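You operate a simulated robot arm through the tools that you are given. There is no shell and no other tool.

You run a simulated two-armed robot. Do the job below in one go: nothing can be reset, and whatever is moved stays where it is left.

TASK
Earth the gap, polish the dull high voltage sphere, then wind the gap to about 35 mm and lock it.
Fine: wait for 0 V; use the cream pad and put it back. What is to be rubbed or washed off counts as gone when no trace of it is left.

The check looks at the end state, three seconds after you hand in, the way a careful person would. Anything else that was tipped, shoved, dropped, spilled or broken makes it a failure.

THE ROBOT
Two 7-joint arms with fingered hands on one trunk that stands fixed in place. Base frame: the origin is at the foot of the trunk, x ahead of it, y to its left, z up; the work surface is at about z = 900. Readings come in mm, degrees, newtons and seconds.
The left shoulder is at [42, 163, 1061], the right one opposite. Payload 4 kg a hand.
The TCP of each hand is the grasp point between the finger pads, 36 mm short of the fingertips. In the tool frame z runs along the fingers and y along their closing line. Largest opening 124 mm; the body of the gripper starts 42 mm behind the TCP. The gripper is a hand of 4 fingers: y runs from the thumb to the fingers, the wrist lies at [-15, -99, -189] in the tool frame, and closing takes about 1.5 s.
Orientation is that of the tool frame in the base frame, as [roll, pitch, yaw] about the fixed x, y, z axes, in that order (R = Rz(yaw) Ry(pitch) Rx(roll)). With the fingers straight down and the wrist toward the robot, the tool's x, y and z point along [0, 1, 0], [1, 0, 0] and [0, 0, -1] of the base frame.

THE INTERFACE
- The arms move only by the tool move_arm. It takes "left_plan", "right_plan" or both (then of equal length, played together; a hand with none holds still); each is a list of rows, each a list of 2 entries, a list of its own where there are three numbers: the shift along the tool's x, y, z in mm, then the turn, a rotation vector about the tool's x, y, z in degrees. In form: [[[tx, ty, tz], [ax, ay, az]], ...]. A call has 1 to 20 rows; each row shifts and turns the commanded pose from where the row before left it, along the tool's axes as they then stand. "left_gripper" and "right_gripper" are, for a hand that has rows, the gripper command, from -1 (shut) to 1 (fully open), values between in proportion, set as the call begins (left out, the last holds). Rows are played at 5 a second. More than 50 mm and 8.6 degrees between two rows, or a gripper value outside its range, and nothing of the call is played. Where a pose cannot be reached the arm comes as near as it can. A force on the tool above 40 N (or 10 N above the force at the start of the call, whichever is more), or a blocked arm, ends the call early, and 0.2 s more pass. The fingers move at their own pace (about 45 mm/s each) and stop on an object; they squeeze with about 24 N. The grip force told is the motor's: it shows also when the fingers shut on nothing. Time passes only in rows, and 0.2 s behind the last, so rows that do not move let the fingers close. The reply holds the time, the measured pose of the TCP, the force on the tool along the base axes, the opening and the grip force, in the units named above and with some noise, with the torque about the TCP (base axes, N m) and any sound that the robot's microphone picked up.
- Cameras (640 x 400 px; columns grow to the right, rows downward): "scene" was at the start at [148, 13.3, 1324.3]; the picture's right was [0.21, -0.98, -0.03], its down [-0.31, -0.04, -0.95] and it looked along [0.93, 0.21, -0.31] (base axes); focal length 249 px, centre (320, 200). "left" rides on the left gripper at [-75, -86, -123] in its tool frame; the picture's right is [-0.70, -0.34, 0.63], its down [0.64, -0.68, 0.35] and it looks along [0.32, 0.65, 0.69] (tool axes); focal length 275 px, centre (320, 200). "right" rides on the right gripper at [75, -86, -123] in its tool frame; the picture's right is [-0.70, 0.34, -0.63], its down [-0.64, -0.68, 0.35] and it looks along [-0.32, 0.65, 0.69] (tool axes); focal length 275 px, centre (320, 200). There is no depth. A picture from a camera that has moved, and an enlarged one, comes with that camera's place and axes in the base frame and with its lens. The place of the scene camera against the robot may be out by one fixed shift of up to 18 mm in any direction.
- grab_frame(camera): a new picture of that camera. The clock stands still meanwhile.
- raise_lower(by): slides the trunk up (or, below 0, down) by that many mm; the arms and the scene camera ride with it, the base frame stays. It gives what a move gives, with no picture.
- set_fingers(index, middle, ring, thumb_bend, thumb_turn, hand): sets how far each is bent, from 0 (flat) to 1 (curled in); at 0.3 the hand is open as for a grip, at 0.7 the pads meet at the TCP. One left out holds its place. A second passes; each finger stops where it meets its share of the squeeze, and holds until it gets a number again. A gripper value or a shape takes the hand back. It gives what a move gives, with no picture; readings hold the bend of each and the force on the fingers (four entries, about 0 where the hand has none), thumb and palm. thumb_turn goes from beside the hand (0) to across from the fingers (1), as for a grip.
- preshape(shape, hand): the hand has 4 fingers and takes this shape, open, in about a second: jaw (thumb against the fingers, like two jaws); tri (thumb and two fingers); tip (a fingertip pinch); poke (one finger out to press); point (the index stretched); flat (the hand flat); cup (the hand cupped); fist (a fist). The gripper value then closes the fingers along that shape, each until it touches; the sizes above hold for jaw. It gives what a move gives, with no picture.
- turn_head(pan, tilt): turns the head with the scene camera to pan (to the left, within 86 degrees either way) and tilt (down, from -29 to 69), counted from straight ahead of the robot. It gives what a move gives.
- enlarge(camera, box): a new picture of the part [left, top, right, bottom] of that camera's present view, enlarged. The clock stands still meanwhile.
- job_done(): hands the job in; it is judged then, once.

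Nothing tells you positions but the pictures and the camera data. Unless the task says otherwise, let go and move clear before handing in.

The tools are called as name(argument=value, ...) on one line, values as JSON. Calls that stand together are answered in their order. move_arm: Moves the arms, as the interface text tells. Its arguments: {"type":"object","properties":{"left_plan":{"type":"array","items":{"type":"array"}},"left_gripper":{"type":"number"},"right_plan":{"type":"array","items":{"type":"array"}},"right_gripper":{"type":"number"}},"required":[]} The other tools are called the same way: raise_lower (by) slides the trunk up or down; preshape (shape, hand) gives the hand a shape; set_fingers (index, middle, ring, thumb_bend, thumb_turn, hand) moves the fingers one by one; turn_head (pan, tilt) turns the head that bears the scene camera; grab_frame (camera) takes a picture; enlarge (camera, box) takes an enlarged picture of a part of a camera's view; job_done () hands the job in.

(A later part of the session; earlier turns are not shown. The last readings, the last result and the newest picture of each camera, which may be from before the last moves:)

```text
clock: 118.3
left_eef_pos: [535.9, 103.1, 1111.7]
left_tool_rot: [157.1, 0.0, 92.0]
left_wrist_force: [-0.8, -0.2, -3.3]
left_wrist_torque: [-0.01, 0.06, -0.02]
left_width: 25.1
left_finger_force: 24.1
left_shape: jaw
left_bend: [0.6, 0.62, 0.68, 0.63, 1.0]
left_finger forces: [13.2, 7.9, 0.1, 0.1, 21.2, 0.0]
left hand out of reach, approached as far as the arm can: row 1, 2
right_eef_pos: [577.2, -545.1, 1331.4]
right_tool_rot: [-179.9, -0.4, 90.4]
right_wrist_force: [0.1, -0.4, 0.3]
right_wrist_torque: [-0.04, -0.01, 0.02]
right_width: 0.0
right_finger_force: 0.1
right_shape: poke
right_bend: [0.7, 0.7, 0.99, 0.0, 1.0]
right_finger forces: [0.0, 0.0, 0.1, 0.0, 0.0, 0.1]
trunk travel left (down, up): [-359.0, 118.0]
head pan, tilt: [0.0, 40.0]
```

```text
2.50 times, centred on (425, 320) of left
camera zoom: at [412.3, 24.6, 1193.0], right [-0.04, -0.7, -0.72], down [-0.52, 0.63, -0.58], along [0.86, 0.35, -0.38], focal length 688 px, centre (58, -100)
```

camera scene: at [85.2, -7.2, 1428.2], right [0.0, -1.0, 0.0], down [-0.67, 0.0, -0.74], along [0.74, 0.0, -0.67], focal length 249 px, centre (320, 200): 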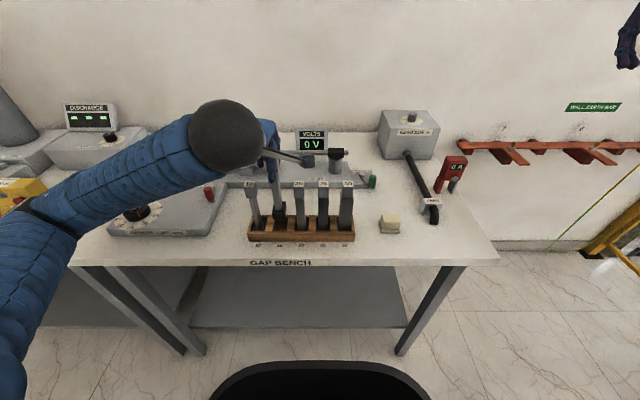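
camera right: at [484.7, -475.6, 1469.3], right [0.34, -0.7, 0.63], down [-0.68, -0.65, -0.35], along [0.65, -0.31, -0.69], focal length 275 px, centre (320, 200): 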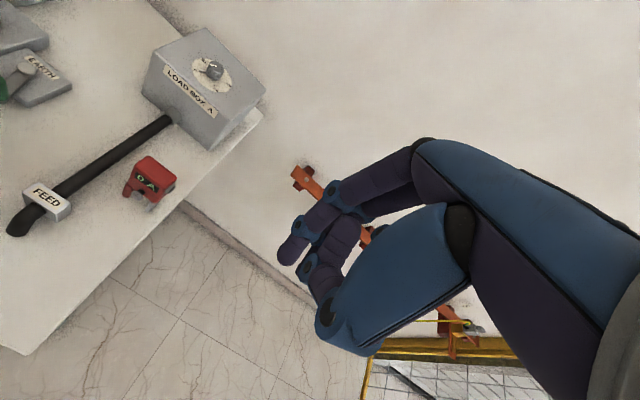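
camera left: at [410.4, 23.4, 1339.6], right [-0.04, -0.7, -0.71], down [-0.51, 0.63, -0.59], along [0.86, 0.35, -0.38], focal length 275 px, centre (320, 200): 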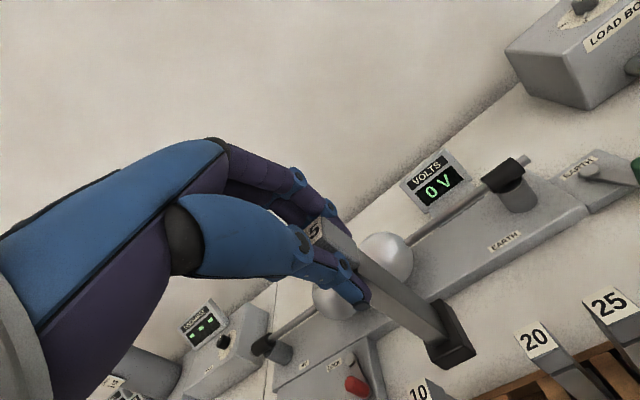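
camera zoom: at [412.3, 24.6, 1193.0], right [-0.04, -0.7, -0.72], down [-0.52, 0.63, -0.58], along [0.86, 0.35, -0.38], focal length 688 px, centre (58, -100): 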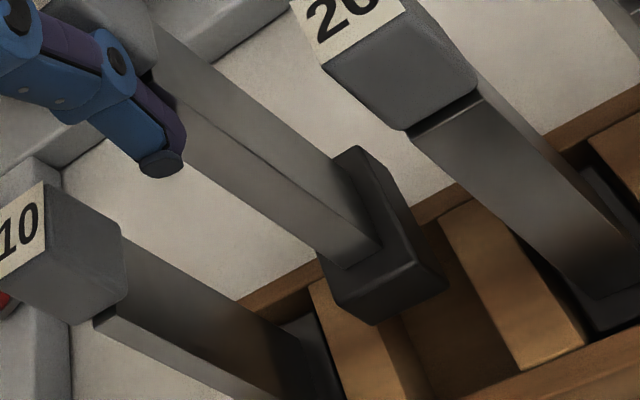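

The reach is short at this trunk height; with the trunk raised the arm reaches closer in. I'll raise the trunk again and lower the block with the arm instead.

raise_lower(by=115)

move_arm(left_plan=[[[0, 0, 0], [0, 0, 0]]])

grab_frame(camera="scene")

```text
clock: 119.8
left_eef_pos: [536.4, 102.8, 1227.0]
left_tool_rot: [157.1, 0.0, 92.1]
left_wrist_force: [-0.4, -0.8, -3.4]
left_wrist_torque: [0.01, 0.06, 0.0]
left_width: 25.5
left_finger_force: 24.2
left_shape: jaw
left_bend: [0.6, 0.62, 0.68, 0.63, 1.0]
left_finger forces: [13.1, 8.0, 0.1, 0.1, 21.2, 0.0]
right_eef_pos: [577.5, -545.6, 1447.1]
right_tool_rot: [-179.9, -0.3, 90.4]
right_wrist_force: [-0.3, -0.5, -0.7]
right_wrist_torque: [0.0, -0.02, -0.03]
right_width: 0.0
right_finger_force: 0.1
right_shape: poke
right_bend: [0.7, 0.7, 0.99, 0.0, 1.0]
right_finger forces: [0.1, 0.0, 0.1, 0.0, 0.0, 0.0]
trunk travel left (down, up): [-474.0, 3.0]
head pan, tilt: [0.0, 40.0]
```

```text
clock: 120.2
left_eef_pos: [536.2, 103.5, 1227.5]
left_tool_rot: [157.0, -0.1, 92.0]
left_wrist_force: [-0.1, -0.2, -3.2]
left_wrist_torque: [0.01, 0.04, -0.01]
left_width: 25.4
left_finger_force: 23.6
left_shape: jaw
left_bend: [0.6, 0.62, 0.68, 0.63, 1.0]
left_finger forces: [13.3, 8.0, 0.0, 0.1, 21.3, 0.0]
right_eef_pos: [576.9, -545.9, 1448.3]
right_tool_rot: [-180.0, -0.4, 90.4]
right_wrist_force: [0.1, -0.7, 0.8]
right_wrist_torque: [-0.02, 0.01, -0.01]
right_width: 0.2
right_finger_force: 0.1
right_shape: poke
right_bend: [0.7, 0.7, 0.99, 0.0, 1.0]
right_finger forces: [0.0, 0.1, 0.1, 0.0, 0.0, 0.0]
trunk travel left (down, up): [-474.0, 3.0]
head pan, tilt: [0.0, 40.0]
```

```text
taken
camera scene: at [70.6, -7.3, 1547.2], right [0.0, -1.0, 0.0], down [-0.64, 0.0, -0.77], along [0.77, 0.0, -0.64], focal length 249 px, centre (320, 200)
```

scene: 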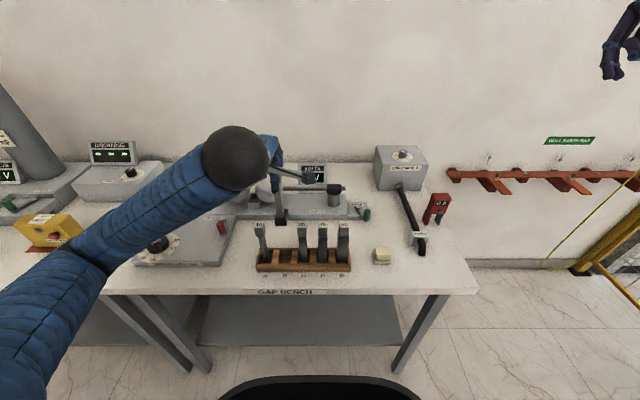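

move_arm(left_plan=[[[0.8, -14, 22], [0, 0, 0]], [[0.8, -14, 22], [0, 0, 0]], [[0.8, -14, 22], [0, 0, 0]], [[0, 0, 0], [0, 0, 0]]])

grab_frame(camera="scene")

```text
clock: 121.2
left_eef_pos: [531.1, 103.5, 1150.6]
left_tool_rot: [157.0, 0.0, 92.0]
left_wrist_force: [-0.5, -0.2, -2.9]
left_wrist_torque: [0.02, 0.05, -0.02]
left_width: 25.0
left_finger_force: 23.7
left_shape: jaw
left_bend: [0.6, 0.62, 0.68, 0.63, 1.0]
left_finger forces: [13.3, 8.1, 0.1, 0.0, 21.4, 0.0]
left hand out of reach, approached as far as the arm can: row 2, 3
right_eef_pos: [577.5, -544.5, 1448.1]
right_tool_rot: [179.9, -0.4, 90.4]
right_wrist_force: [-0.5, -0.4, 0.2]
right_wrist_torque: [-0.02, 0.0, -0.03]
right_width: 0.0
right_finger_force: 0.1
right_shape: poke
right_bend: [0.7, 0.7, 0.99, 0.0, 1.0]
right_finger forces: [0.0, 0.0, 0.0, 0.0, 0.0, 0.0]
trunk travel left (down, up): [-474.0, 3.0]
head pan, tilt: [0.0, 40.0]
```

```text
taken
camera scene: at [70.8, -7.1, 1547.3], right [0.0, -1.0, 0.0], down [-0.64, 0.0, -0.77], along [0.77, 0.0, -0.64], focal length 249 px, centre (320, 200)
```

scene: 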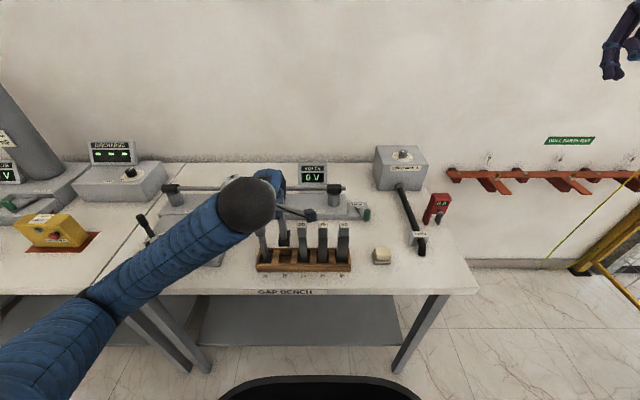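

The left hand can't reach far enough inward over the slot with this lean. I'll set the block upright just behind the rack (same y), where the right hand can regrasp it and has the reach to insert it.

move_arm(left_plan=[[[-0.9, 31.9, 13.5], [0, 0, 0]], [[-0.9, 31.9, 13.5], [0, 0, 0]], [[-0.9, 31.9, 13.5], [0, 0, 0]], [[0, 0, 0], [0, 0, 0]]])

grab_frame(camera="scene")

enlarge(camera="left", box=[350, 240, 500, 400])

```text
clock: 122.2
left_eef_pos: [635.8, 102.8, 1150.7]
left_tool_rot: [157.1, 0.1, 92.0]
left_wrist_force: [0.1, -0.6, -2.5]
left_wrist_torque: [0.01, 0.03, 0.0]
left_width: 25.2
left_finger_force: 24.3
left_shape: jaw
left_bend: [0.6, 0.62, 0.68, 0.63, 1.0]
left_finger forces: [13.4, 8.3, 0.1, 0.0, 21.8, 0.1]
right_eef_pos: [578.3, -544.7, 1448.4]
right_tool_rot: [-180.0, -0.4, 90.3]
right_wrist_force: [-0.5, 0.4, -0.3]
right_wrist_torque: [0.0, 0.01, 0.01]
right_width: 0.0
right_finger_force: 0.1
right_shape: poke
right_bend: [0.7, 0.7, 0.99, 0.0, 1.0]
right_finger forces: [0.0, 0.0, 0.1, 0.0, 0.0, 0.0]
trunk travel left (down, up): [-474.0, 3.0]
head pan, tilt: [0.0, 40.0]
```

```text
taken
camera scene: at [70.2, -7.0, 1547.2], right [0.0, -1.0, 0.0], down [-0.64, 0.0, -0.77], along [0.77, 0.0, -0.64], focal length 249 px, centre (320, 200)
```

scene: 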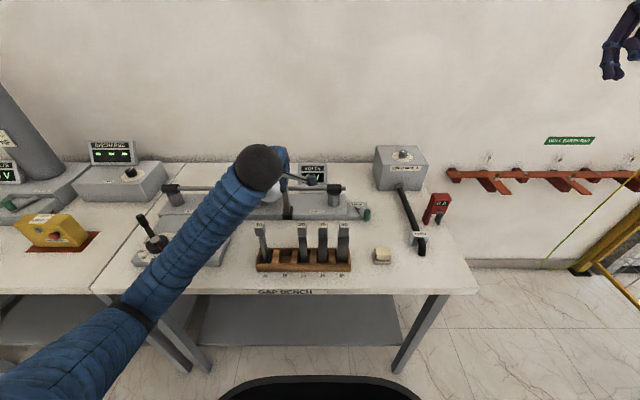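

```text
2.50 times, centred on (425, 320) of left
camera zoom: at [510.5, 25.1, 1231.0], right [-0.04, -0.7, -0.71], down [-0.51, 0.63, -0.59], along [0.86, 0.35, -0.38], focal length 688 px, centre (58, -100)
```

zoom: 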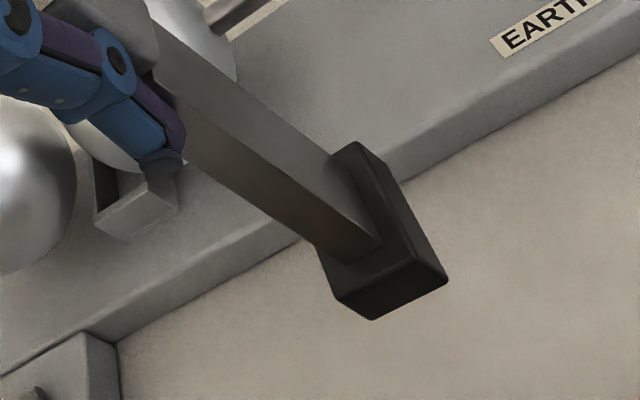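

move_arm(left_plan=[[[0, -7.8, 18.4], [0, 0, 0]], [[0, -7.8, 18.4], [0, 0, 0]], [[0, -7.8, 18.4], [0, 0, 0]], [[0, -7.8, 18.4], [0, 0, 0]], [[0, 0, 0], [0, 0, 0]]])

grab_frame(camera="scene")

enlarge(camera="scene", box=[240, 170, 340, 270])

```text
clock: 123.4
left_eef_pos: [634.4, 103.1, 1070.2]
left_tool_rot: [157.2, 0.1, 91.9]
left_wrist_force: [-0.2, -0.1, -2.4]
left_wrist_torque: [0.0, 0.07, 0.02]
left_width: 25.3
left_finger_force: 24.4
left_shape: jaw
left_bend: [0.6, 0.62, 0.68, 0.63, 1.0]
left_finger forces: [13.4, 8.2, 0.0, 0.1, 21.7, 0.1]
right_eef_pos: [578.4, -545.3, 1447.3]
right_tool_rot: [179.9, -0.4, 90.4]
right_wrist_force: [-0.2, 0.9, 0.5]
right_wrist_torque: [0.02, 0.03, -0.01]
right_width: 0.0
right_finger_force: 0.0
right_shape: poke
right_bend: [0.7, 0.7, 0.99, 0.0, 1.0]
right_finger forces: [0.1, 0.1, 0.1, 0.0, 0.0, 0.1]
trunk travel left (down, up): [-474.0, 3.0]
head pan, tilt: [0.0, 40.0]
```

```text
taken
camera scene: at [70.8, -7.3, 1547.2], right [0.0, -1.0, 0.0], down [-0.64, 0.0, -0.77], along [0.77, 0.0, -0.64], focal length 249 px, centre (320, 200)
```

scene: 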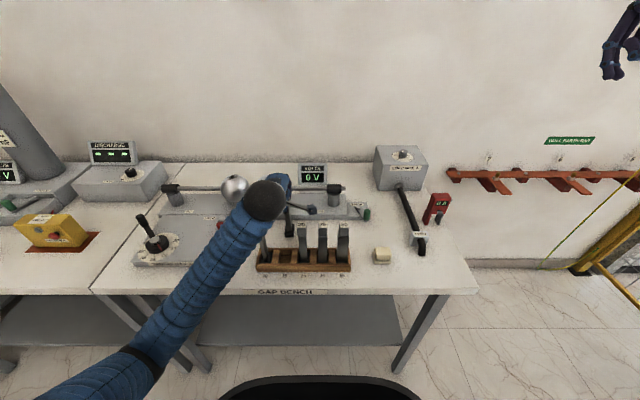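

```text
4.00 times, centred on (290, 220) of scene
camera zoom: at [70.8, -7.3, 1547.2], right [0.0, -1.0, 0.0], down [-0.64, 0.0, -0.77], along [0.77, 0.0, -0.64], focal length 996 px, centre (440, 120)
```

zoom: 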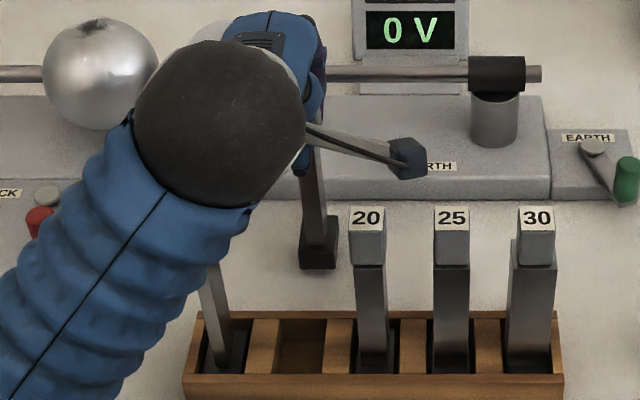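

move_arm(left_plan=[[[0, -2.3, 5.5], [0, 0, 0]], [[0, -1.6, 3.7], [0, 0, 0]], [[0, 0, 0], [0, 0, 0]]])

move_arm(left_plan=[[[0, -1.2, 2.8], [0, 0, 0]], [[0, 0, 0], [0, 0, 0]]])

move_arm(left_plan=[[[0, -1.2, 2.8], [0, 0, 0]], [[0, 0, 0], [0, 0, 0]]])

```text
clock: 124.2
left_eef_pos: [635.7, 104.1, 1060.8]
left_tool_rot: [157.0, 0.0, 92.1]
left_wrist_force: [0.4, 0.8, -3.3]
left_wrist_torque: [0.01, 0.05, 0.0]
left_width: 25.1
left_finger_force: 24.0
left_shape: jaw
left_bend: [0.6, 0.62, 0.68, 0.63, 1.0]
left_finger forces: [13.4, 8.3, 0.0, 0.1, 21.7, 0.1]
right_eef_pos: [577.3, -546.3, 1447.1]
right_tool_rot: [180.0, -0.4, 90.4]
right_wrist_force: [-0.3, -0.2, -0.1]
right_wrist_torque: [-0.01, -0.01, 0.01]
right_width: 0.2
right_finger_force: 0.0
right_shape: poke
right_bend: [0.7, 0.7, 0.99, 0.0, 1.0]
right_finger forces: [0.1, 0.1, 0.0, 0.1, 0.0, 0.0]
trunk travel left (down, up): [-474.0, 3.0]
head pan, tilt: [0.0, 40.0]
```

```text
clock: 124.8
left_eef_pos: [635.3, 103.1, 1056.8]
left_tool_rot: [157.0, 0.0, 91.9]
left_wrist_force: [-0.2, 0.0, -3.7]
left_wrist_torque: [0.05, 0.06, -0.01]
left_width: 25.1
left_finger_force: 24.9
left_shape: jaw
left_bend: [0.6, 0.62, 0.68, 0.63, 1.0]
left_finger forces: [13.4, 8.4, 0.0, 0.0, 21.7, 0.0]
right_eef_pos: [578.8, -546.2, 1447.2]
right_tool_rot: [-180.0, -0.4, 90.4]
right_wrist_force: [-0.1, 0.8, 0.1]
right_wrist_torque: [0.01, 0.03, 0.02]
right_width: 0.1
right_finger_force: 0.0
right_shape: poke
right_bend: [0.7, 0.7, 0.99, 0.0, 1.0]
right_finger forces: [0.0, 0.1, 0.0, 0.0, 0.0, 0.0]
trunk travel left (down, up): [-474.0, 3.0]
head pan, tilt: [0.0, 40.0]
```

```text
clock: 125.4
left_eef_pos: [634.6, 104.4, 1055.9]
left_tool_rot: [156.9, 0.0, 91.9]
left_wrist_force: [1.6, -0.6, 10.2]
left_wrist_torque: [-0.04, -0.1, 0.0]
left_width: 24.0
left_finger_force: 24.3
left_shape: jaw
left_bend: [0.6, 0.61, 0.68, 0.63, 1.0]
left_finger forces: [15.2, 9.4, 0.0, 0.0, 23.1, 0.1]
right_eef_pos: [577.1, -545.8, 1447.1]
right_tool_rot: [-180.0, -0.5, 90.4]
right_wrist_force: [0.3, -0.4, 0.2]
right_wrist_torque: [0.0, 0.02, 0.02]
right_width: 0.2
right_finger_force: 0.1
right_shape: poke
right_bend: [0.7, 0.7, 0.99, 0.0, 1.0]
right_finger forces: [0.0, 0.1, 0.1, 0.0, 0.1, 0.0]
trunk travel left (down, up): [-474.0, 3.0]
head pan, tilt: [0.0, 40.0]
```

move_arm(left_plan=[[[0, 0.4, -0.9], [0, 0, 0]], [[0, 0, 0], [0, 0, 0]], [[0, 0, 0], [0, 0, 0]], [[0, 0, 0], [0, 0, 0]], [[0, 0, 0], [0, 0, 0]]], left_gripper=0.6)

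move_arm(left_plan=[[[0, 11.7, -27.6], [0, 0, 0]], [[0, 11.7, -27.6], [0, 0, 0]], [[0, 11.7, -27.6], [0, 0, 0]], [[0, 15.6, -36.8], [0, 0, 0]], [[0, 15.6, -36.8], [0, 0, 0]], [[0, 0, 0], [0, 0, 0]]])

grab_frame(camera="scene")

```text
clock: 126.6
left_eef_pos: [634.6, 103.5, 1055.0]
left_tool_rot: [157.0, -0.1, 92.1]
left_wrist_force: [-0.1, 0.3, -0.4]
left_wrist_torque: [0.03, -0.05, -0.02]
left_width: 99.2
left_finger_force: 0.0
left_shape: jaw
left_bend: [0.32, 0.35, 0.34, 0.0, 0.98]
left_finger forces: [0.0, 0.0, 0.0, 0.0, 0.1, 0.0]
right_eef_pos: [578.2, -545.1, 1446.8]
right_tool_rot: [-180.0, -0.3, 90.4]
right_wrist_force: [-0.7, 0.6, -0.3]
right_wrist_torque: [0.03, 0.01, 0.02]
right_width: 0.1
right_finger_force: 0.0
right_shape: poke
right_bend: [0.7, 0.7, 0.99, 0.0, 1.0]
right_finger forces: [0.1, 0.0, 0.0, 0.1, 0.0, 0.0]
trunk travel left (down, up): [-474.0, 3.0]
head pan, tilt: [0.0, 40.0]
```

```text
clock: 128.0
left_eef_pos: [633.6, 102.4, 1224.2]
left_tool_rot: [157.0, 0.0, 92.1]
left_wrist_force: [-0.8, -0.5, 0.2]
left_wrist_torque: [0.01, 0.01, -0.01]
left_width: 98.8
left_finger_force: 0.0
left_shape: jaw
left_bend: [0.32, 0.35, 0.34, 0.0, 0.98]
left_finger forces: [0.0, 0.1, 0.0, 0.1, 0.0, 0.0]
right_eef_pos: [577.7, -545.6, 1448.1]
right_tool_rot: [179.9, -0.4, 90.4]
right_wrist_force: [0.1, 0.1, 0.1]
right_wrist_torque: [0.01, -0.01, 0.0]
right_width: 0.0
right_finger_force: 0.0
right_shape: poke
right_bend: [0.7, 0.7, 0.99, 0.0, 1.0]
right_finger forces: [0.0, 0.0, 0.0, 0.1, 0.0, 0.0]
trunk travel left (down, up): [-474.0, 3.0]
head pan, tilt: [0.0, 40.0]
```

```text
taken
camera scene: at [70.2, -6.9, 1547.2], right [0.0, -1.0, 0.0], down [-0.64, 0.0, -0.77], along [0.77, 0.0, -0.64], focal length 249 px, centre (320, 200)
```

scene: 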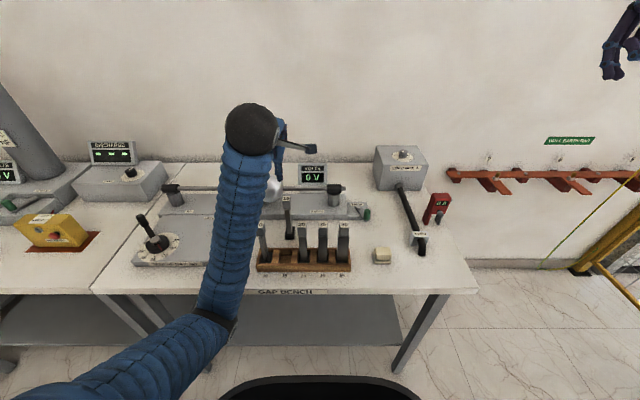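

move_arm(left_plan=[[[37.8, 6.4, -11.8], [0, 0, 0]], [[37.8, 6.4, -11.8], [0, 0, 0]], [[37.8, 6.4, -11.8], [0, 0, 0]], [[37.8, 6.4, -11.8], [0, 0, 0]], [[37.8, 6.4, -11.8], [0, 0, 0]], [[37.8, 6.4, -11.8], [0, 0, 0]], [[37.8, 6.4, -11.8], [0, 0, 0]], [[37.8, 6.4, -11.8], [0, 0, 0]], [[37.8, 6.4, -11.8], [0, 0, 0]], [[0, 0, 0], [7.7, 0, 0]], [[0, 0, 0], [7.7, 0, 0]], [[0, 0, 0], [7.7, 0, 0]], [[0, 0, 0], [0, 0, 0]]], left_gripper=0.4)

preshape(hand="right", shape="jaw")

grab_frame(camera="scene")

grab_frame(camera="left")

```text
clock: 130.8
left_eef_pos: [633.7, 444.6, 1344.4]
left_tool_rot: [-179.8, 0.0, 92.0]
left_wrist_force: [0.3, 0.1, -0.2]
left_wrist_torque: [-0.03, -0.02, 0.03]
left_width: 86.8
left_finger_force: 0.1
left_shape: jaw
left_bend: [0.34, 0.38, 0.36, 0.49, 0.99]
left_finger forces: [0.0, 0.0, 0.0, 0.0, 0.0, 0.1]
right_eef_pos: [577.9, -544.3, 1447.8]
right_tool_rot: [-179.9, -0.4, 90.5]
right_wrist_force: [0.4, 1.0, -0.5]
right_wrist_torque: [-0.03, -0.02, 0.02]
right_width: 0.1
right_finger_force: 0.0
right_shape: poke
right_bend: [0.7, 0.7, 0.99, 0.0, 1.0]
right_finger forces: [0.0, 0.0, 0.0, 0.0, 0.0, 0.0]
trunk travel left (down, up): [-474.0, 3.0]
head pan, tilt: [0.0, 40.0]
```

```text
clock: 131.7
left_eef_pos: [634.6, 444.4, 1345.5]
left_tool_rot: [-179.8, 0.0, 92.1]
left_wrist_force: [-0.3, -0.2, -0.6]
left_wrist_torque: [0.01, 0.01, 0.01]
left_width: 87.3
left_finger_force: 0.0
left_shape: jaw
left_bend: [0.34, 0.38, 0.36, 0.49, 0.99]
left_finger forces: [0.0, 0.0, 0.1, 0.0, 0.0, 0.0]
right_eef_pos: [578.2, -546.1, 1447.4]
right_tool_rot: [180.0, -0.4, 90.4]
right_wrist_force: [0.6, 0.4, -0.4]
right_wrist_torque: [0.0, 0.0, 0.01]
right_width: 123.9
right_finger_force: 0.1
right_shape: jaw
right_bend: [0.3, 0.3, 0.3, 0.3, 0.98]
right_finger forces: [0.0, 0.0, 0.0, 0.0, 0.0, 0.0]
trunk travel left (down, up): [-474.0, 3.0]
head pan, tilt: [0.0, 40.0]
```

```text
taken
camera scene: at [70.5, -7.3, 1547.2], right [0.0, -1.0, 0.0], down [-0.64, 0.0, -0.77], along [0.77, 0.0, -0.64], focal length 249 px, centre (320, 200)
```

scene: 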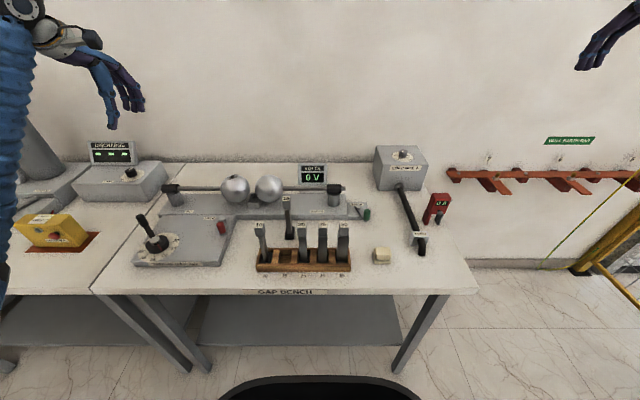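

```text
taken
camera left: at [550.7, 367.1, 1468.8], right [-0.31, -0.71, -0.63], down [-0.7, 0.62, -0.34], along [0.64, 0.34, -0.69], focal length 275 px, centre (320, 200)
```

left: 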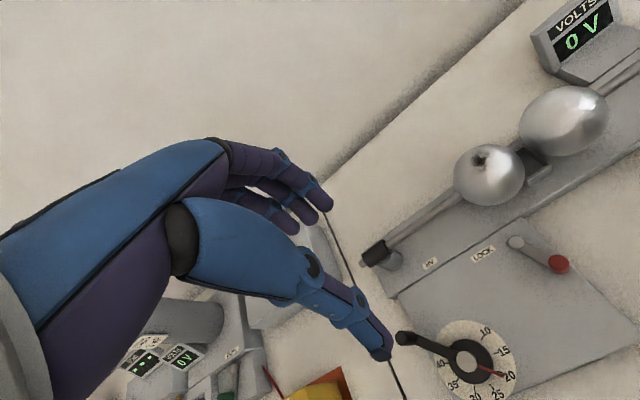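

The block stands safely behind the rack and the left hand is clear. Now I bring the right hand over it.

move_arm(right_plan=[[[43.3, 3.8, 13], [0, 0, 0]], [[43.3, 3.8, 13], [0, 0, 0]], [[43.3, 3.8, 13], [0, 0, 0]], [[43.3, 3.8, 13], [0, 0, 0]], [[43.3, 3.8, 13], [0, 0, 0]], [[43.3, 3.8, 13], [0, 0, 0]], [[43.3, 3.8, 13], [0, 0, 0]], [[43.3, 3.8, 13], [0, 0, 0]], [[43.3, 3.8, 13], [0, 0, 0]], [[43.3, 3.8, 13], [0, 0, 0]], [[43.3, 3.8, 13], [0, 0, 0]], [[43.3, 3.8, 13], [0, 0, 0]], [[43.3, 3.8, 13], [0, 0, 0]], [[43.3, 3.8, 13], [0, 0, 0]], [[43.3, 3.8, 13], [0, 0, -1.6]], [[0, 0, 0], [-7.7, 0, 0]], [[0, 0, 0], [-7.7, 0, 0]], [[0, 0, 0], [-7.6, 0, 0]], [[0, 0, 0], [0, 0, 0]]])

grab_frame(camera="scene")

grab_frame(camera="right")

```text
clock: 135.7
left_eef_pos: [635.9, 443.8, 1345.0]
left_tool_rot: [-179.8, 0.1, 92.0]
left_wrist_force: [-0.5, -0.2, -0.2]
left_wrist_torque: [0.0, 0.01, 0.01]
left_width: 87.2
left_finger_force: 0.0
left_shape: jaw
left_bend: [0.34, 0.38, 0.36, 0.49, 0.99]
left_finger forces: [0.0, 0.0, 0.0, 0.0, 0.0, 0.1]
right_eef_pos: [629.4, 105.1, 1254.9]
right_tool_rot: [156.9, -0.4, 92.0]
right_wrist_force: [-0.2, 0.0, -1.1]
right_wrist_torque: [-0.02, 0.01, 0.01]
right_width: 124.1
right_finger_force: 0.1
right_shape: jaw
right_bend: [0.3, 0.3, 0.3, 0.3, 0.98]
right_finger forces: [0.1, 0.1, 0.0, 0.1, 0.1, 0.1]
trunk travel left (down, up): [-474.0, 3.0]
head pan, tilt: [0.0, 40.0]
```

```text
taken
camera scene: at [70.5, -7.5, 1547.2], right [0.0, -1.0, 0.0], down [-0.64, 0.0, -0.77], along [0.77, 0.0, -0.64], focal length 249 px, centre (320, 200)
```

scene: 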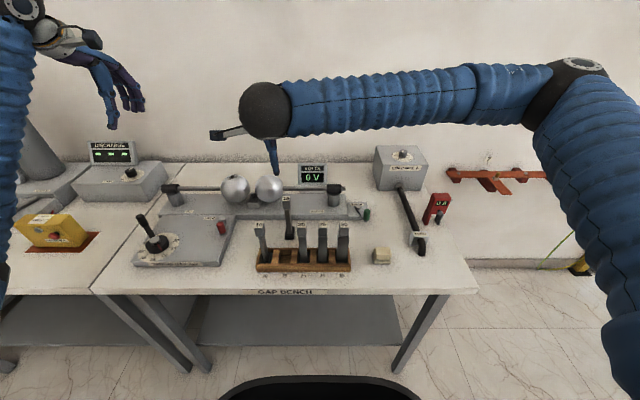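

```text
taken
camera right: at [500.4, 175.8, 1336.8], right [0.09, -0.7, 0.71], down [-0.47, -0.66, -0.59], along [0.88, -0.28, -0.38], focal length 275 px, centre (320, 200)
```

right: 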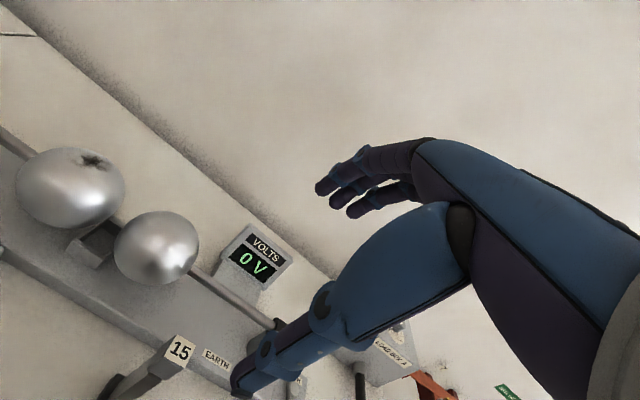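

move_arm(right_plan=[[[1.2, -32.8, -13.9], [0, 0, 0]], [[1.2, -32.8, -13.9], [0, 0, 0]], [[1.2, -32.8, -13.9], [0, 0, 0]], [[0, -13.7, 32.2], [0, 0, 0]], [[0, -13.7, 32.2], [0, 0, 0]], [[0, -13.7, 32.2], [0, 0, 0]], [[0, 0, 0], [0, 0, 0]]])

grab_frame(camera="scene")

grab_frame(camera="right")

```text
clock: 137.3
left_eef_pos: [634.1, 444.0, 1344.4]
left_tool_rot: [-179.9, 0.0, 92.0]
left_wrist_force: [0.0, 0.0, -0.2]
left_wrist_torque: [0.0, -0.01, 0.01]
left_width: 87.2
left_finger_force: 0.1
left_shape: jaw
left_bend: [0.34, 0.38, 0.36, 0.49, 0.99]
left_finger forces: [0.1, 0.0, 0.0, 0.0, 0.0, 0.0]
right_eef_pos: [522.5, 108.1, 1150.7]
right_tool_rot: [157.0, -0.3, 91.9]
right_wrist_force: [-0.3, 0.0, 0.2]
right_wrist_torque: [-0.02, -0.01, -0.01]
right_width: 124.1
right_finger_force: 0.0
right_shape: jaw
right_bend: [0.3, 0.3, 0.3, 0.3, 0.98]
right_finger forces: [0.0, 0.0, 0.1, 0.0, 0.1, 0.0]
trunk travel left (down, up): [-474.0, 3.0]
head pan, tilt: [0.0, 40.0]
```

```text
taken
camera scene: at [70.4, -7.1, 1547.3], right [0.0, -1.0, 0.0], down [-0.64, 0.0, -0.77], along [0.77, 0.0, -0.64], focal length 249 px, centre (320, 200)
```

scene: 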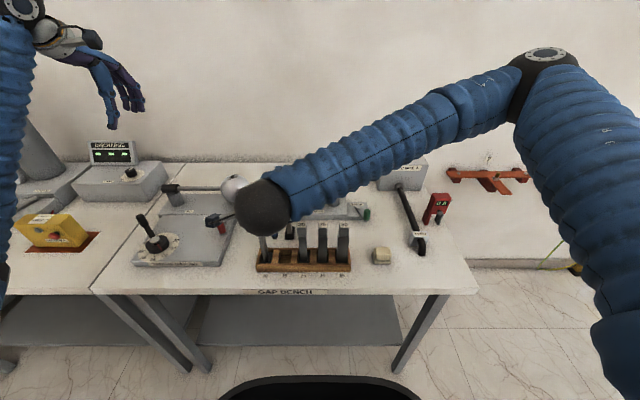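

```text
taken
camera right: at [393.2, 177.5, 1231.5], right [0.09, -0.7, 0.71], down [-0.47, -0.66, -0.59], along [0.88, -0.28, -0.39], focal length 275 px, centre (320, 200)
```

right: 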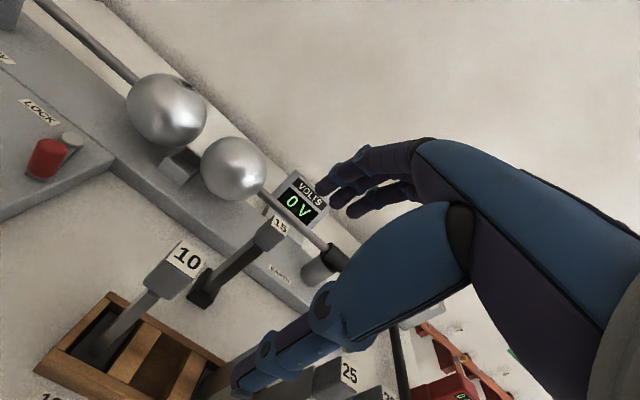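

The right arm reaches the slot pose comfortably. From here its camera sees block and slot together, so I'll measure both.

enlarge(camera="right", box=[180, 200, 310, 310])

enlarge(camera="right", box=[20, 230, 260, 400])

enlarge(camera="scene", box=[240, 190, 360, 290])

```text
3.64 times, centred on (245, 255) of right
camera zoom: at [393.2, 177.5, 1231.5], right [0.09, -0.7, 0.71], down [-0.47, -0.66, -0.59], along [0.88, -0.28, -0.39], focal length 1001 px, centre (593, 0)
```

zoom: 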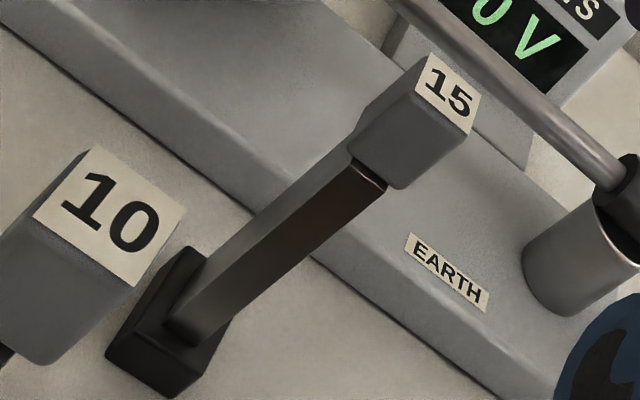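

```text
2.35 times, centred on (140, 315) of right
camera zoom: at [393.2, 177.5, 1231.5], right [0.09, -0.7, 0.71], down [-0.47, -0.66, -0.59], along [0.88, -0.28, -0.39], focal length 648 px, centre (744, -71)
```

zoom: 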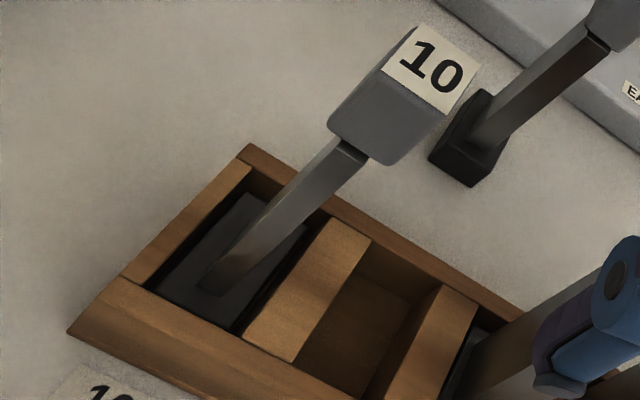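

```text
4.00 times, centred on (300, 240) of scene
camera zoom: at [70.4, -7.1, 1547.3], right [0.0, -1.0, 0.0], down [-0.64, 0.0, -0.77], along [0.77, 0.0, -0.64], focal length 996 px, centre (400, 40)
```

zoom: 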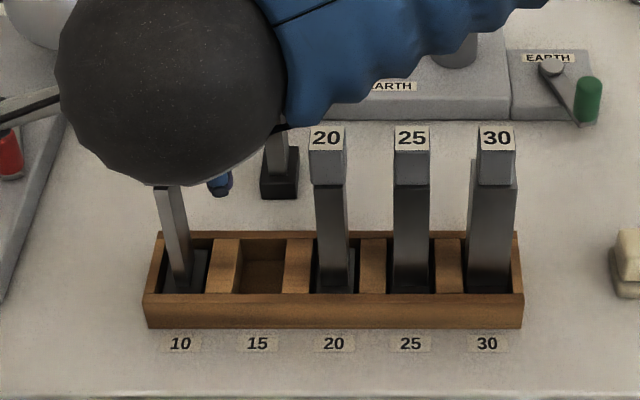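

move_arm(right_plan=[[[-4.5, 35.2, 14.9], [0, 0, 0]], [[-4.5, 35.2, 14.9], [0, 0, 0]], [[-4.5, 35.2, 14.9], [0, 0, 0]], [[0, -11.7, 27.6], [0, 0, 0]], [[0, -11.7, 27.6], [0, 0, 0]], [[0, 0, 0], [0, 0, 0]]], right_gripper=0.7)

grab_frame(camera="right")

enlarge(camera="scene", box=[220, 130, 340, 260])

```text
clock: 138.7
left_eef_pos: [634.5, 444.9, 1345.7]
left_tool_rot: [-180.0, 0.0, 92.1]
left_wrist_force: [0.3, -0.1, -0.3]
left_wrist_torque: [-0.01, 0.02, -0.03]
left_width: 87.1
left_finger_force: 0.0
left_shape: jaw
left_bend: [0.34, 0.38, 0.36, 0.49, 0.99]
left_finger forces: [0.0, 0.1, 0.1, 0.0, 0.0, 0.1]
right_eef_pos: [637.7, 97.3, 1091.1]
right_tool_rot: [156.9, -0.3, 91.9]
right_wrist_force: [0.3, 0.0, 0.4]
right_wrist_torque: [0.0, 0.0, -0.03]
right_width: 105.6
right_finger_force: 0.0
right_shape: jaw
right_bend: [0.31, 0.33, 0.32, 0.06, 0.98]
right_finger forces: [0.0, 0.0, 0.1, 0.1, 0.0, 0.0]
trunk travel left (down, up): [-474.0, 3.0]
head pan, tilt: [0.0, 40.0]
```

```text
taken
camera right: at [508.7, 167.6, 1171.6], right [0.09, -0.7, 0.71], down [-0.47, -0.66, -0.59], along [0.88, -0.28, -0.39], focal length 275 px, centre (320, 200)
```

right: 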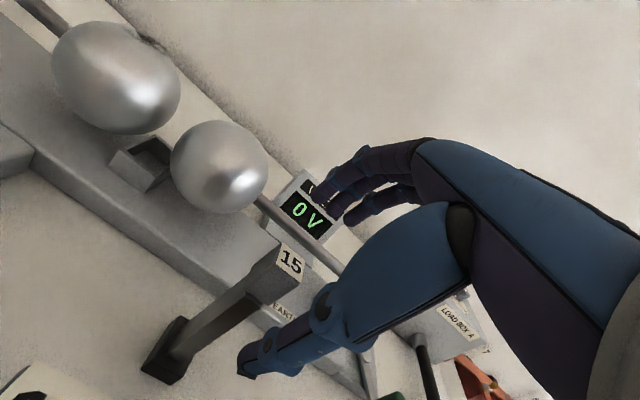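

```text
3.08 times, centred on (280, 195) of scene
camera zoom: at [70.2, -6.9, 1547.3], right [0.0, -1.0, 0.0], down [-0.64, 0.0, -0.77], along [0.77, 0.0, -0.64], focal length 766 px, centre (443, 215)
```

zoom: 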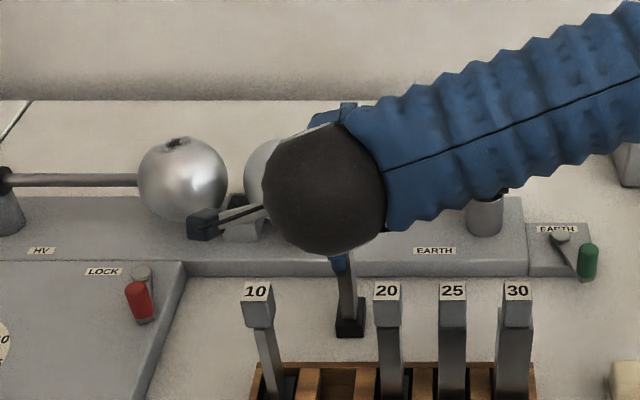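

move_arm(right_plan=[[[1, -6.8, 16.1], [0, 0, 0]], [[1, -6.8, 16.1], [0, 0, 0]], [[0, 0, 0], [0, 0, 0]]])

grab_frame(camera="right")

```text
clock: 139.5
left_eef_pos: [633.7, 443.6, 1344.5]
left_tool_rot: [-179.8, 0.0, 91.9]
left_wrist_force: [-0.2, -0.2, -0.6]
left_wrist_torque: [-0.05, -0.01, -0.01]
left_width: 87.0
left_finger_force: 0.1
left_shape: jaw
left_bend: [0.34, 0.38, 0.36, 0.49, 0.99]
left_finger forces: [0.0, 0.0, 0.0, 0.1, 0.0, 0.1]
right_eef_pos: [638.1, 99.6, 1057.2]
right_tool_rot: [157.0, -0.3, 92.0]
right_wrist_force: [-0.3, 0.0, 0.6]
right_wrist_torque: [0.02, 0.0, 0.0]
right_width: 105.3
right_finger_force: 0.0
right_shape: jaw
right_bend: [0.31, 0.33, 0.32, 0.06, 0.98]
right_finger forces: [0.0, 0.0, 0.0, 0.1, 0.0, 0.0]
trunk travel left (down, up): [-474.0, 3.0]
head pan, tilt: [0.0, 40.0]
```

```text
taken
camera right: at [509.0, 170.6, 1136.7], right [0.09, -0.7, 0.71], down [-0.47, -0.66, -0.59], along [0.88, -0.28, -0.39], focal length 275 px, centre (320, 200)
```

right: 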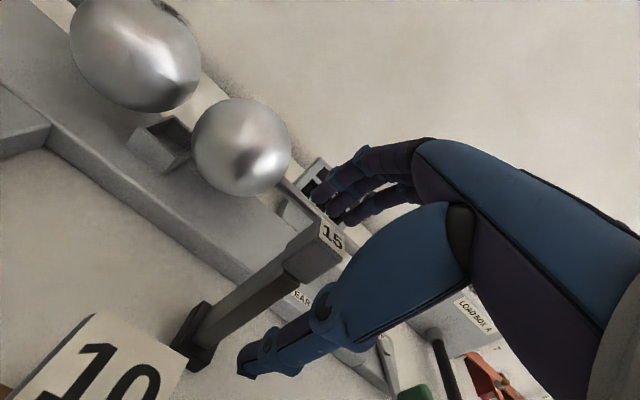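

move_arm(right_plan=[[[0, 0, 0], [0, 0, 0]], [[0, 0, 0], [0, 0, 0]], [[0, 0, 0], [0, 0, 0]], [[0, 0, 0], [0, 0, 0]], [[0, 0, 0], [0, 0, 0]], [[0, 0, 0], [0, 0, 0]], [[0, 0, 0], [0, 0, 0]], [[0, 0, 0], [0, 0, 0]]], right_gripper=-1)

grab_frame(camera="right")

```text
clock: 141.3
left_eef_pos: [634.7, 444.2, 1345.6]
left_tool_rot: [-179.9, 0.0, 92.0]
left_wrist_force: [-0.9, -0.1, 0.1]
left_wrist_torque: [0.01, 0.01, 0.02]
left_width: 87.1
left_finger_force: 0.1
left_shape: jaw
left_bend: [0.34, 0.38, 0.36, 0.49, 0.99]
left_finger forces: [0.1, 0.1, 0.1, 0.1, 0.0, 0.0]
right_eef_pos: [637.8, 100.4, 1055.8]
right_tool_rot: [157.0, -0.4, 91.9]
right_wrist_force: [-0.6, -0.3, -0.3]
right_wrist_torque: [-0.01, 0.06, 0.02]
right_width: 25.3
right_finger_force: 24.1
right_shape: jaw
right_bend: [0.59, 0.61, 0.67, 0.63, 1.0]
right_finger forces: [13.0, 7.8, 0.0, 0.0, 21.1, 0.0]
trunk travel left (down, up): [-474.0, 3.0]
head pan, tilt: [0.0, 40.0]
```

```text
taken
camera right: at [509.2, 170.6, 1136.6], right [0.09, -0.7, 0.71], down [-0.47, -0.66, -0.59], along [0.88, -0.28, -0.39], focal length 275 px, centre (320, 200)
```

right: 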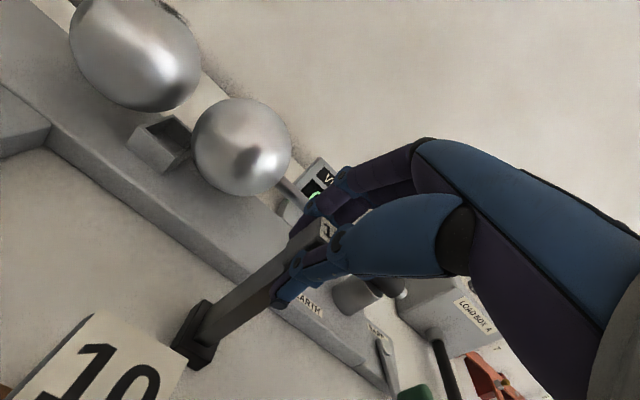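

move_arm(right_plan=[[[0, 4, -9.2], [0, 0, 0]], [[0, 8, -18.4], [0, 0, 0]], [[0, 13, -30.7], [0, 0, 0]], [[0, 13, -30.7], [0, 0, 0]], [[0, 0, 0], [0, 0, 0]]])

enlarge(camera="right", box=[140, 180, 360, 380])

enlarge(camera="scene", box=[220, 130, 340, 260])

```text
clock: 142.5
left_eef_pos: [634.2, 444.5, 1345.6]
left_tool_rot: [-179.9, 0.0, 92.0]
left_wrist_force: [0.3, -0.9, 0.7]
left_wrist_torque: [0.0, -0.02, -0.01]
left_width: 87.0
left_finger_force: 0.1
left_shape: jaw
left_bend: [0.34, 0.38, 0.36, 0.49, 0.99]
left_finger forces: [0.1, 0.0, 0.1, 0.0, 0.1, 0.0]
right_eef_pos: [638.6, 98.5, 1153.5]
right_tool_rot: [157.1, -0.4, 92.1]
right_wrist_force: [0.1, 0.0, -2.8]
right_wrist_torque: [0.0, 0.0, 0.0]
right_width: 24.9
right_finger_force: 24.7
right_shape: jaw
right_bend: [0.59, 0.61, 0.67, 0.63, 1.0]
right_finger forces: [13.2, 8.0, 0.0, 0.0, 21.0, 0.0]
trunk travel left (down, up): [-474.0, 3.0]
head pan, tilt: [0.0, 40.0]
```

```text
2.00 times, centred on (250, 280) of right
camera zoom: at [509.1, 169.7, 1233.8], right [0.09, -0.7, 0.71], down [-0.47, -0.66, -0.59], along [0.88, -0.28, -0.39], focal length 551 px, centre (460, 40)
```

zoom: 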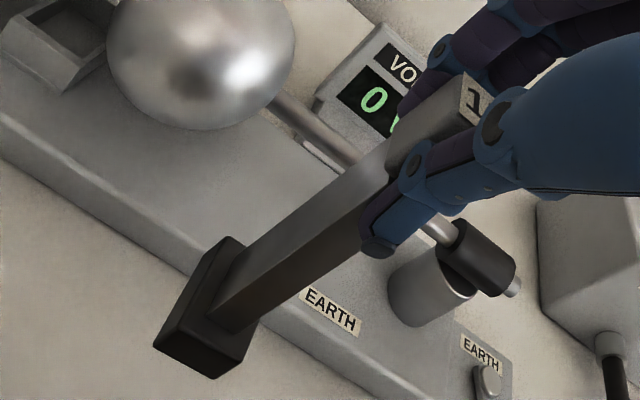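

```text
3.08 times, centred on (280, 195) of scene
camera zoom: at [71.3, -6.8, 1547.1], right [0.0, -1.0, 0.0], down [-0.64, 0.0, -0.77], along [0.77, 0.0, -0.64], focal length 766 px, centre (443, 215)
```

zoom: 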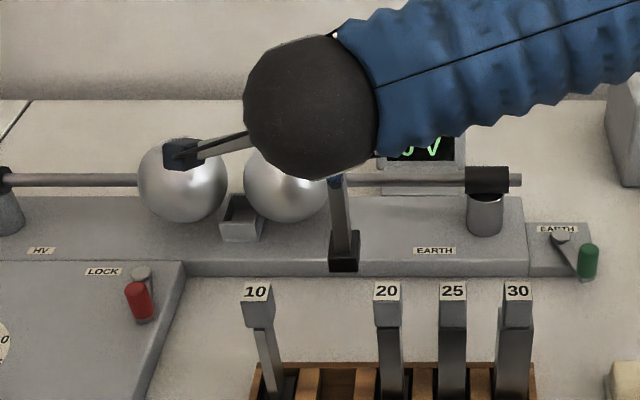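

move_arm(right_plan=[[[2.7, -35.9, -15.2], [0, 0, 0]], [[2.7, -35.9, -15.2], [0, 0, 0]], [[2.7, -35.9, -15.2], [0, 0, 0]], [[0, -13.7, 32.2], [0, 0, 0]], [[0, 0, 0], [0, 0, 0]]])

enlarge(camera="right", box=[100, 200, 320, 400])

enlarge(camera="scene", box=[240, 190, 360, 290])

```text
clock: 143.7
left_eef_pos: [632.9, 444.1, 1344.4]
left_tool_rot: [-179.9, 0.0, 92.0]
left_wrist_force: [-0.9, -0.7, 0.3]
left_wrist_torque: [-0.01, -0.03, -0.02]
left_width: 86.8
left_finger_force: 0.1
left_shape: jaw
left_bend: [0.34, 0.38, 0.36, 0.49, 0.99]
left_finger forces: [0.1, 0.1, 0.0, 0.1, 0.1, 0.0]
right_eef_pos: [521.4, 103.3, 1118.9]
right_tool_rot: [157.0, -0.4, 92.0]
right_wrist_force: [-0.3, 0.2, -3.2]
right_wrist_torque: [0.01, 0.07, 0.0]
right_width: 24.8
right_finger_force: 24.5
right_shape: jaw
right_bend: [0.59, 0.61, 0.67, 0.63, 1.0]
right_finger forces: [13.3, 7.9, 0.1, 0.0, 21.4, 0.0]
trunk travel left (down, up): [-474.0, 3.0]
head pan, tilt: [0.0, 40.0]
```

```text
2.00 times, centred on (210, 300) of right
camera zoom: at [392.5, 173.6, 1199.2], right [0.09, -0.7, 0.71], down [-0.47, -0.66, -0.59], along [0.88, -0.28, -0.39], focal length 551 px, centre (540, 0)
```

zoom: 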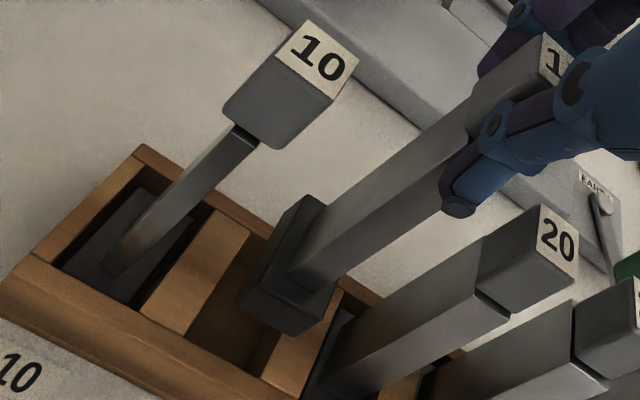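

```text
4.00 times, centred on (300, 240) of scene
camera zoom: at [70.1, -6.9, 1547.3], right [0.0, -1.0, 0.0], down [-0.64, 0.0, -0.77], along [0.77, 0.0, -0.64], focal length 996 px, centre (400, 40)
```

zoom: 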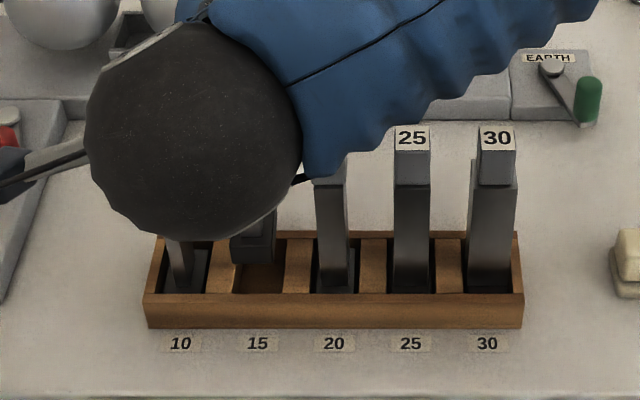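

move_arm(right_plan=[[[-2.8, -10.6, 11.8], [0, 0, 0]], [[0, 0, 0], [0, 0, 0]]])

enlarge(camera="right", box=[100, 200, 320, 400])

enlarge(camera="scene", box=[260, 220, 330, 280])

```text
clock: 144.3
left_eef_pos: [634.4, 444.4, 1346.8]
left_tool_rot: [-179.9, 0.0, 92.0]
left_wrist_force: [-0.5, -0.1, -0.1]
left_wrist_torque: [0.01, -0.04, -0.01]
left_width: 87.0
left_finger_force: 0.1
left_shape: jaw
left_bend: [0.34, 0.38, 0.36, 0.49, 0.99]
left_finger forces: [0.0, 0.1, 0.1, 0.0, 0.0, 0.1]
right_eef_pos: [516.8, 100.7, 1104.8]
right_tool_rot: [157.0, -0.5, 92.0]
right_wrist_force: [-0.7, 0.4, -3.9]
right_wrist_torque: [0.0, 0.06, -0.04]
right_width: 25.2
right_finger_force: 23.8
right_shape: jaw
right_bend: [0.59, 0.61, 0.67, 0.63, 1.0]
right_finger forces: [13.2, 8.0, 0.0, 0.1, 21.4, 0.0]
trunk travel left (down, up): [-474.0, 3.0]
head pan, tilt: [0.0, 40.0]
```

```text
2.00 times, centred on (210, 300) of right
camera zoom: at [387.1, 171.2, 1184.0], right [0.09, -0.7, 0.71], down [-0.47, -0.66, -0.59], along [0.88, -0.28, -0.39], focal length 551 px, centre (540, 0)
```

zoom: 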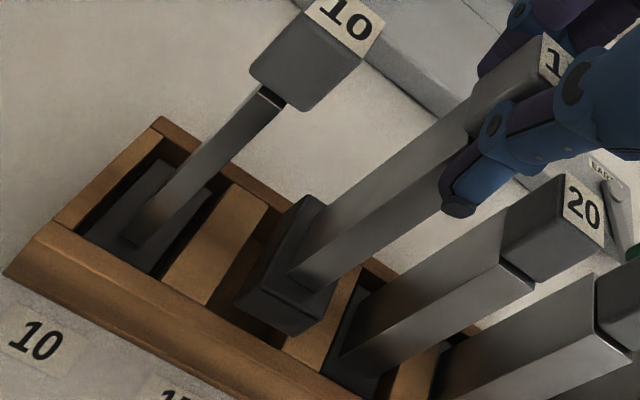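

```text
6.67 times, centred on (295, 250) of scene
camera zoom: at [70.1, -6.8, 1547.3], right [0.0, -1.0, 0.0], down [-0.64, 0.0, -0.77], along [0.77, 0.0, -0.64], focal length 1660 px, centre (487, -133)
```

zoom: 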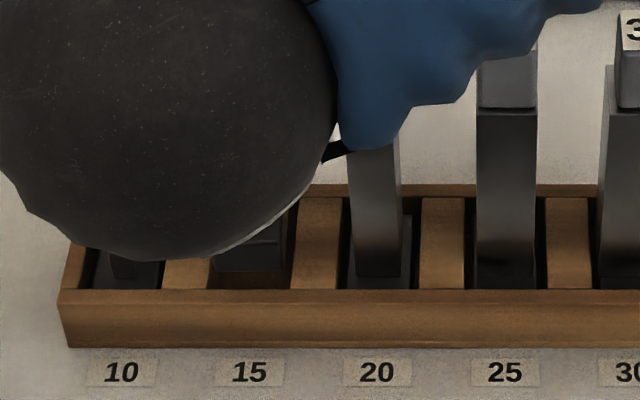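

The foot is now aligned over the slot to within about a millimetre. I'll lower it in small steps watching the force.

move_arm(right_plan=[[[0.5, -1.1, 5.1], [0, 0, 0]], [[0, -2, 4.6], [0, 0, 0]], [[0, 0, 0], [0, 0, 0]]])

enlarge(camera="right", box=[100, 200, 320, 400])

```text
clock: 145.1
left_eef_pos: [635.1, 443.8, 1346.0]
left_tool_rot: [-179.9, 0.1, 92.0]
left_wrist_force: [-0.1, -0.3, 0.5]
left_wrist_torque: [0.05, 0.0, -0.02]
left_width: 86.7
left_finger_force: 0.1
left_shape: jaw
left_bend: [0.34, 0.38, 0.36, 0.49, 0.99]
left_finger forces: [0.0, 0.0, 0.1, 0.0, 0.0, 0.1]
right_eef_pos: [517.9, 101.1, 1093.3]
right_tool_rot: [157.1, -0.3, 92.1]
right_wrist_force: [-0.1, 0.2, -2.9]
right_wrist_torque: [0.0, 0.03, 0.02]
right_width: 25.1
right_finger_force: 24.2
right_shape: jaw
right_bend: [0.59, 0.61, 0.67, 0.63, 1.0]
right_finger forces: [13.3, 8.0, 0.0, 0.0, 21.4, 0.0]
trunk travel left (down, up): [-474.0, 3.0]
head pan, tilt: [0.0, 40.0]
```

```text
2.00 times, centred on (210, 300) of right
camera zoom: at [388.5, 171.5, 1173.5], right [0.09, -0.7, 0.71], down [-0.47, -0.66, -0.59], along [0.88, -0.28, -0.39], focal length 551 px, centre (540, 0)
```

zoom: 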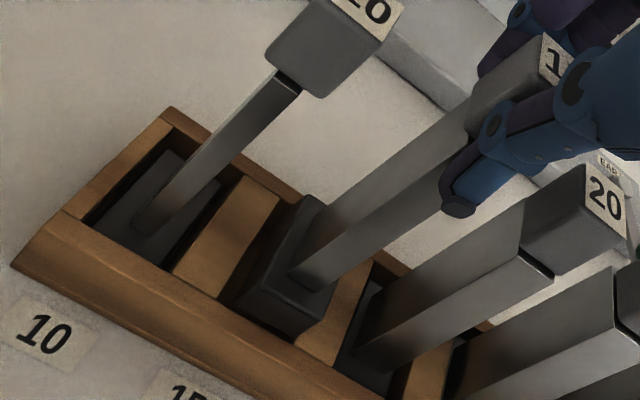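

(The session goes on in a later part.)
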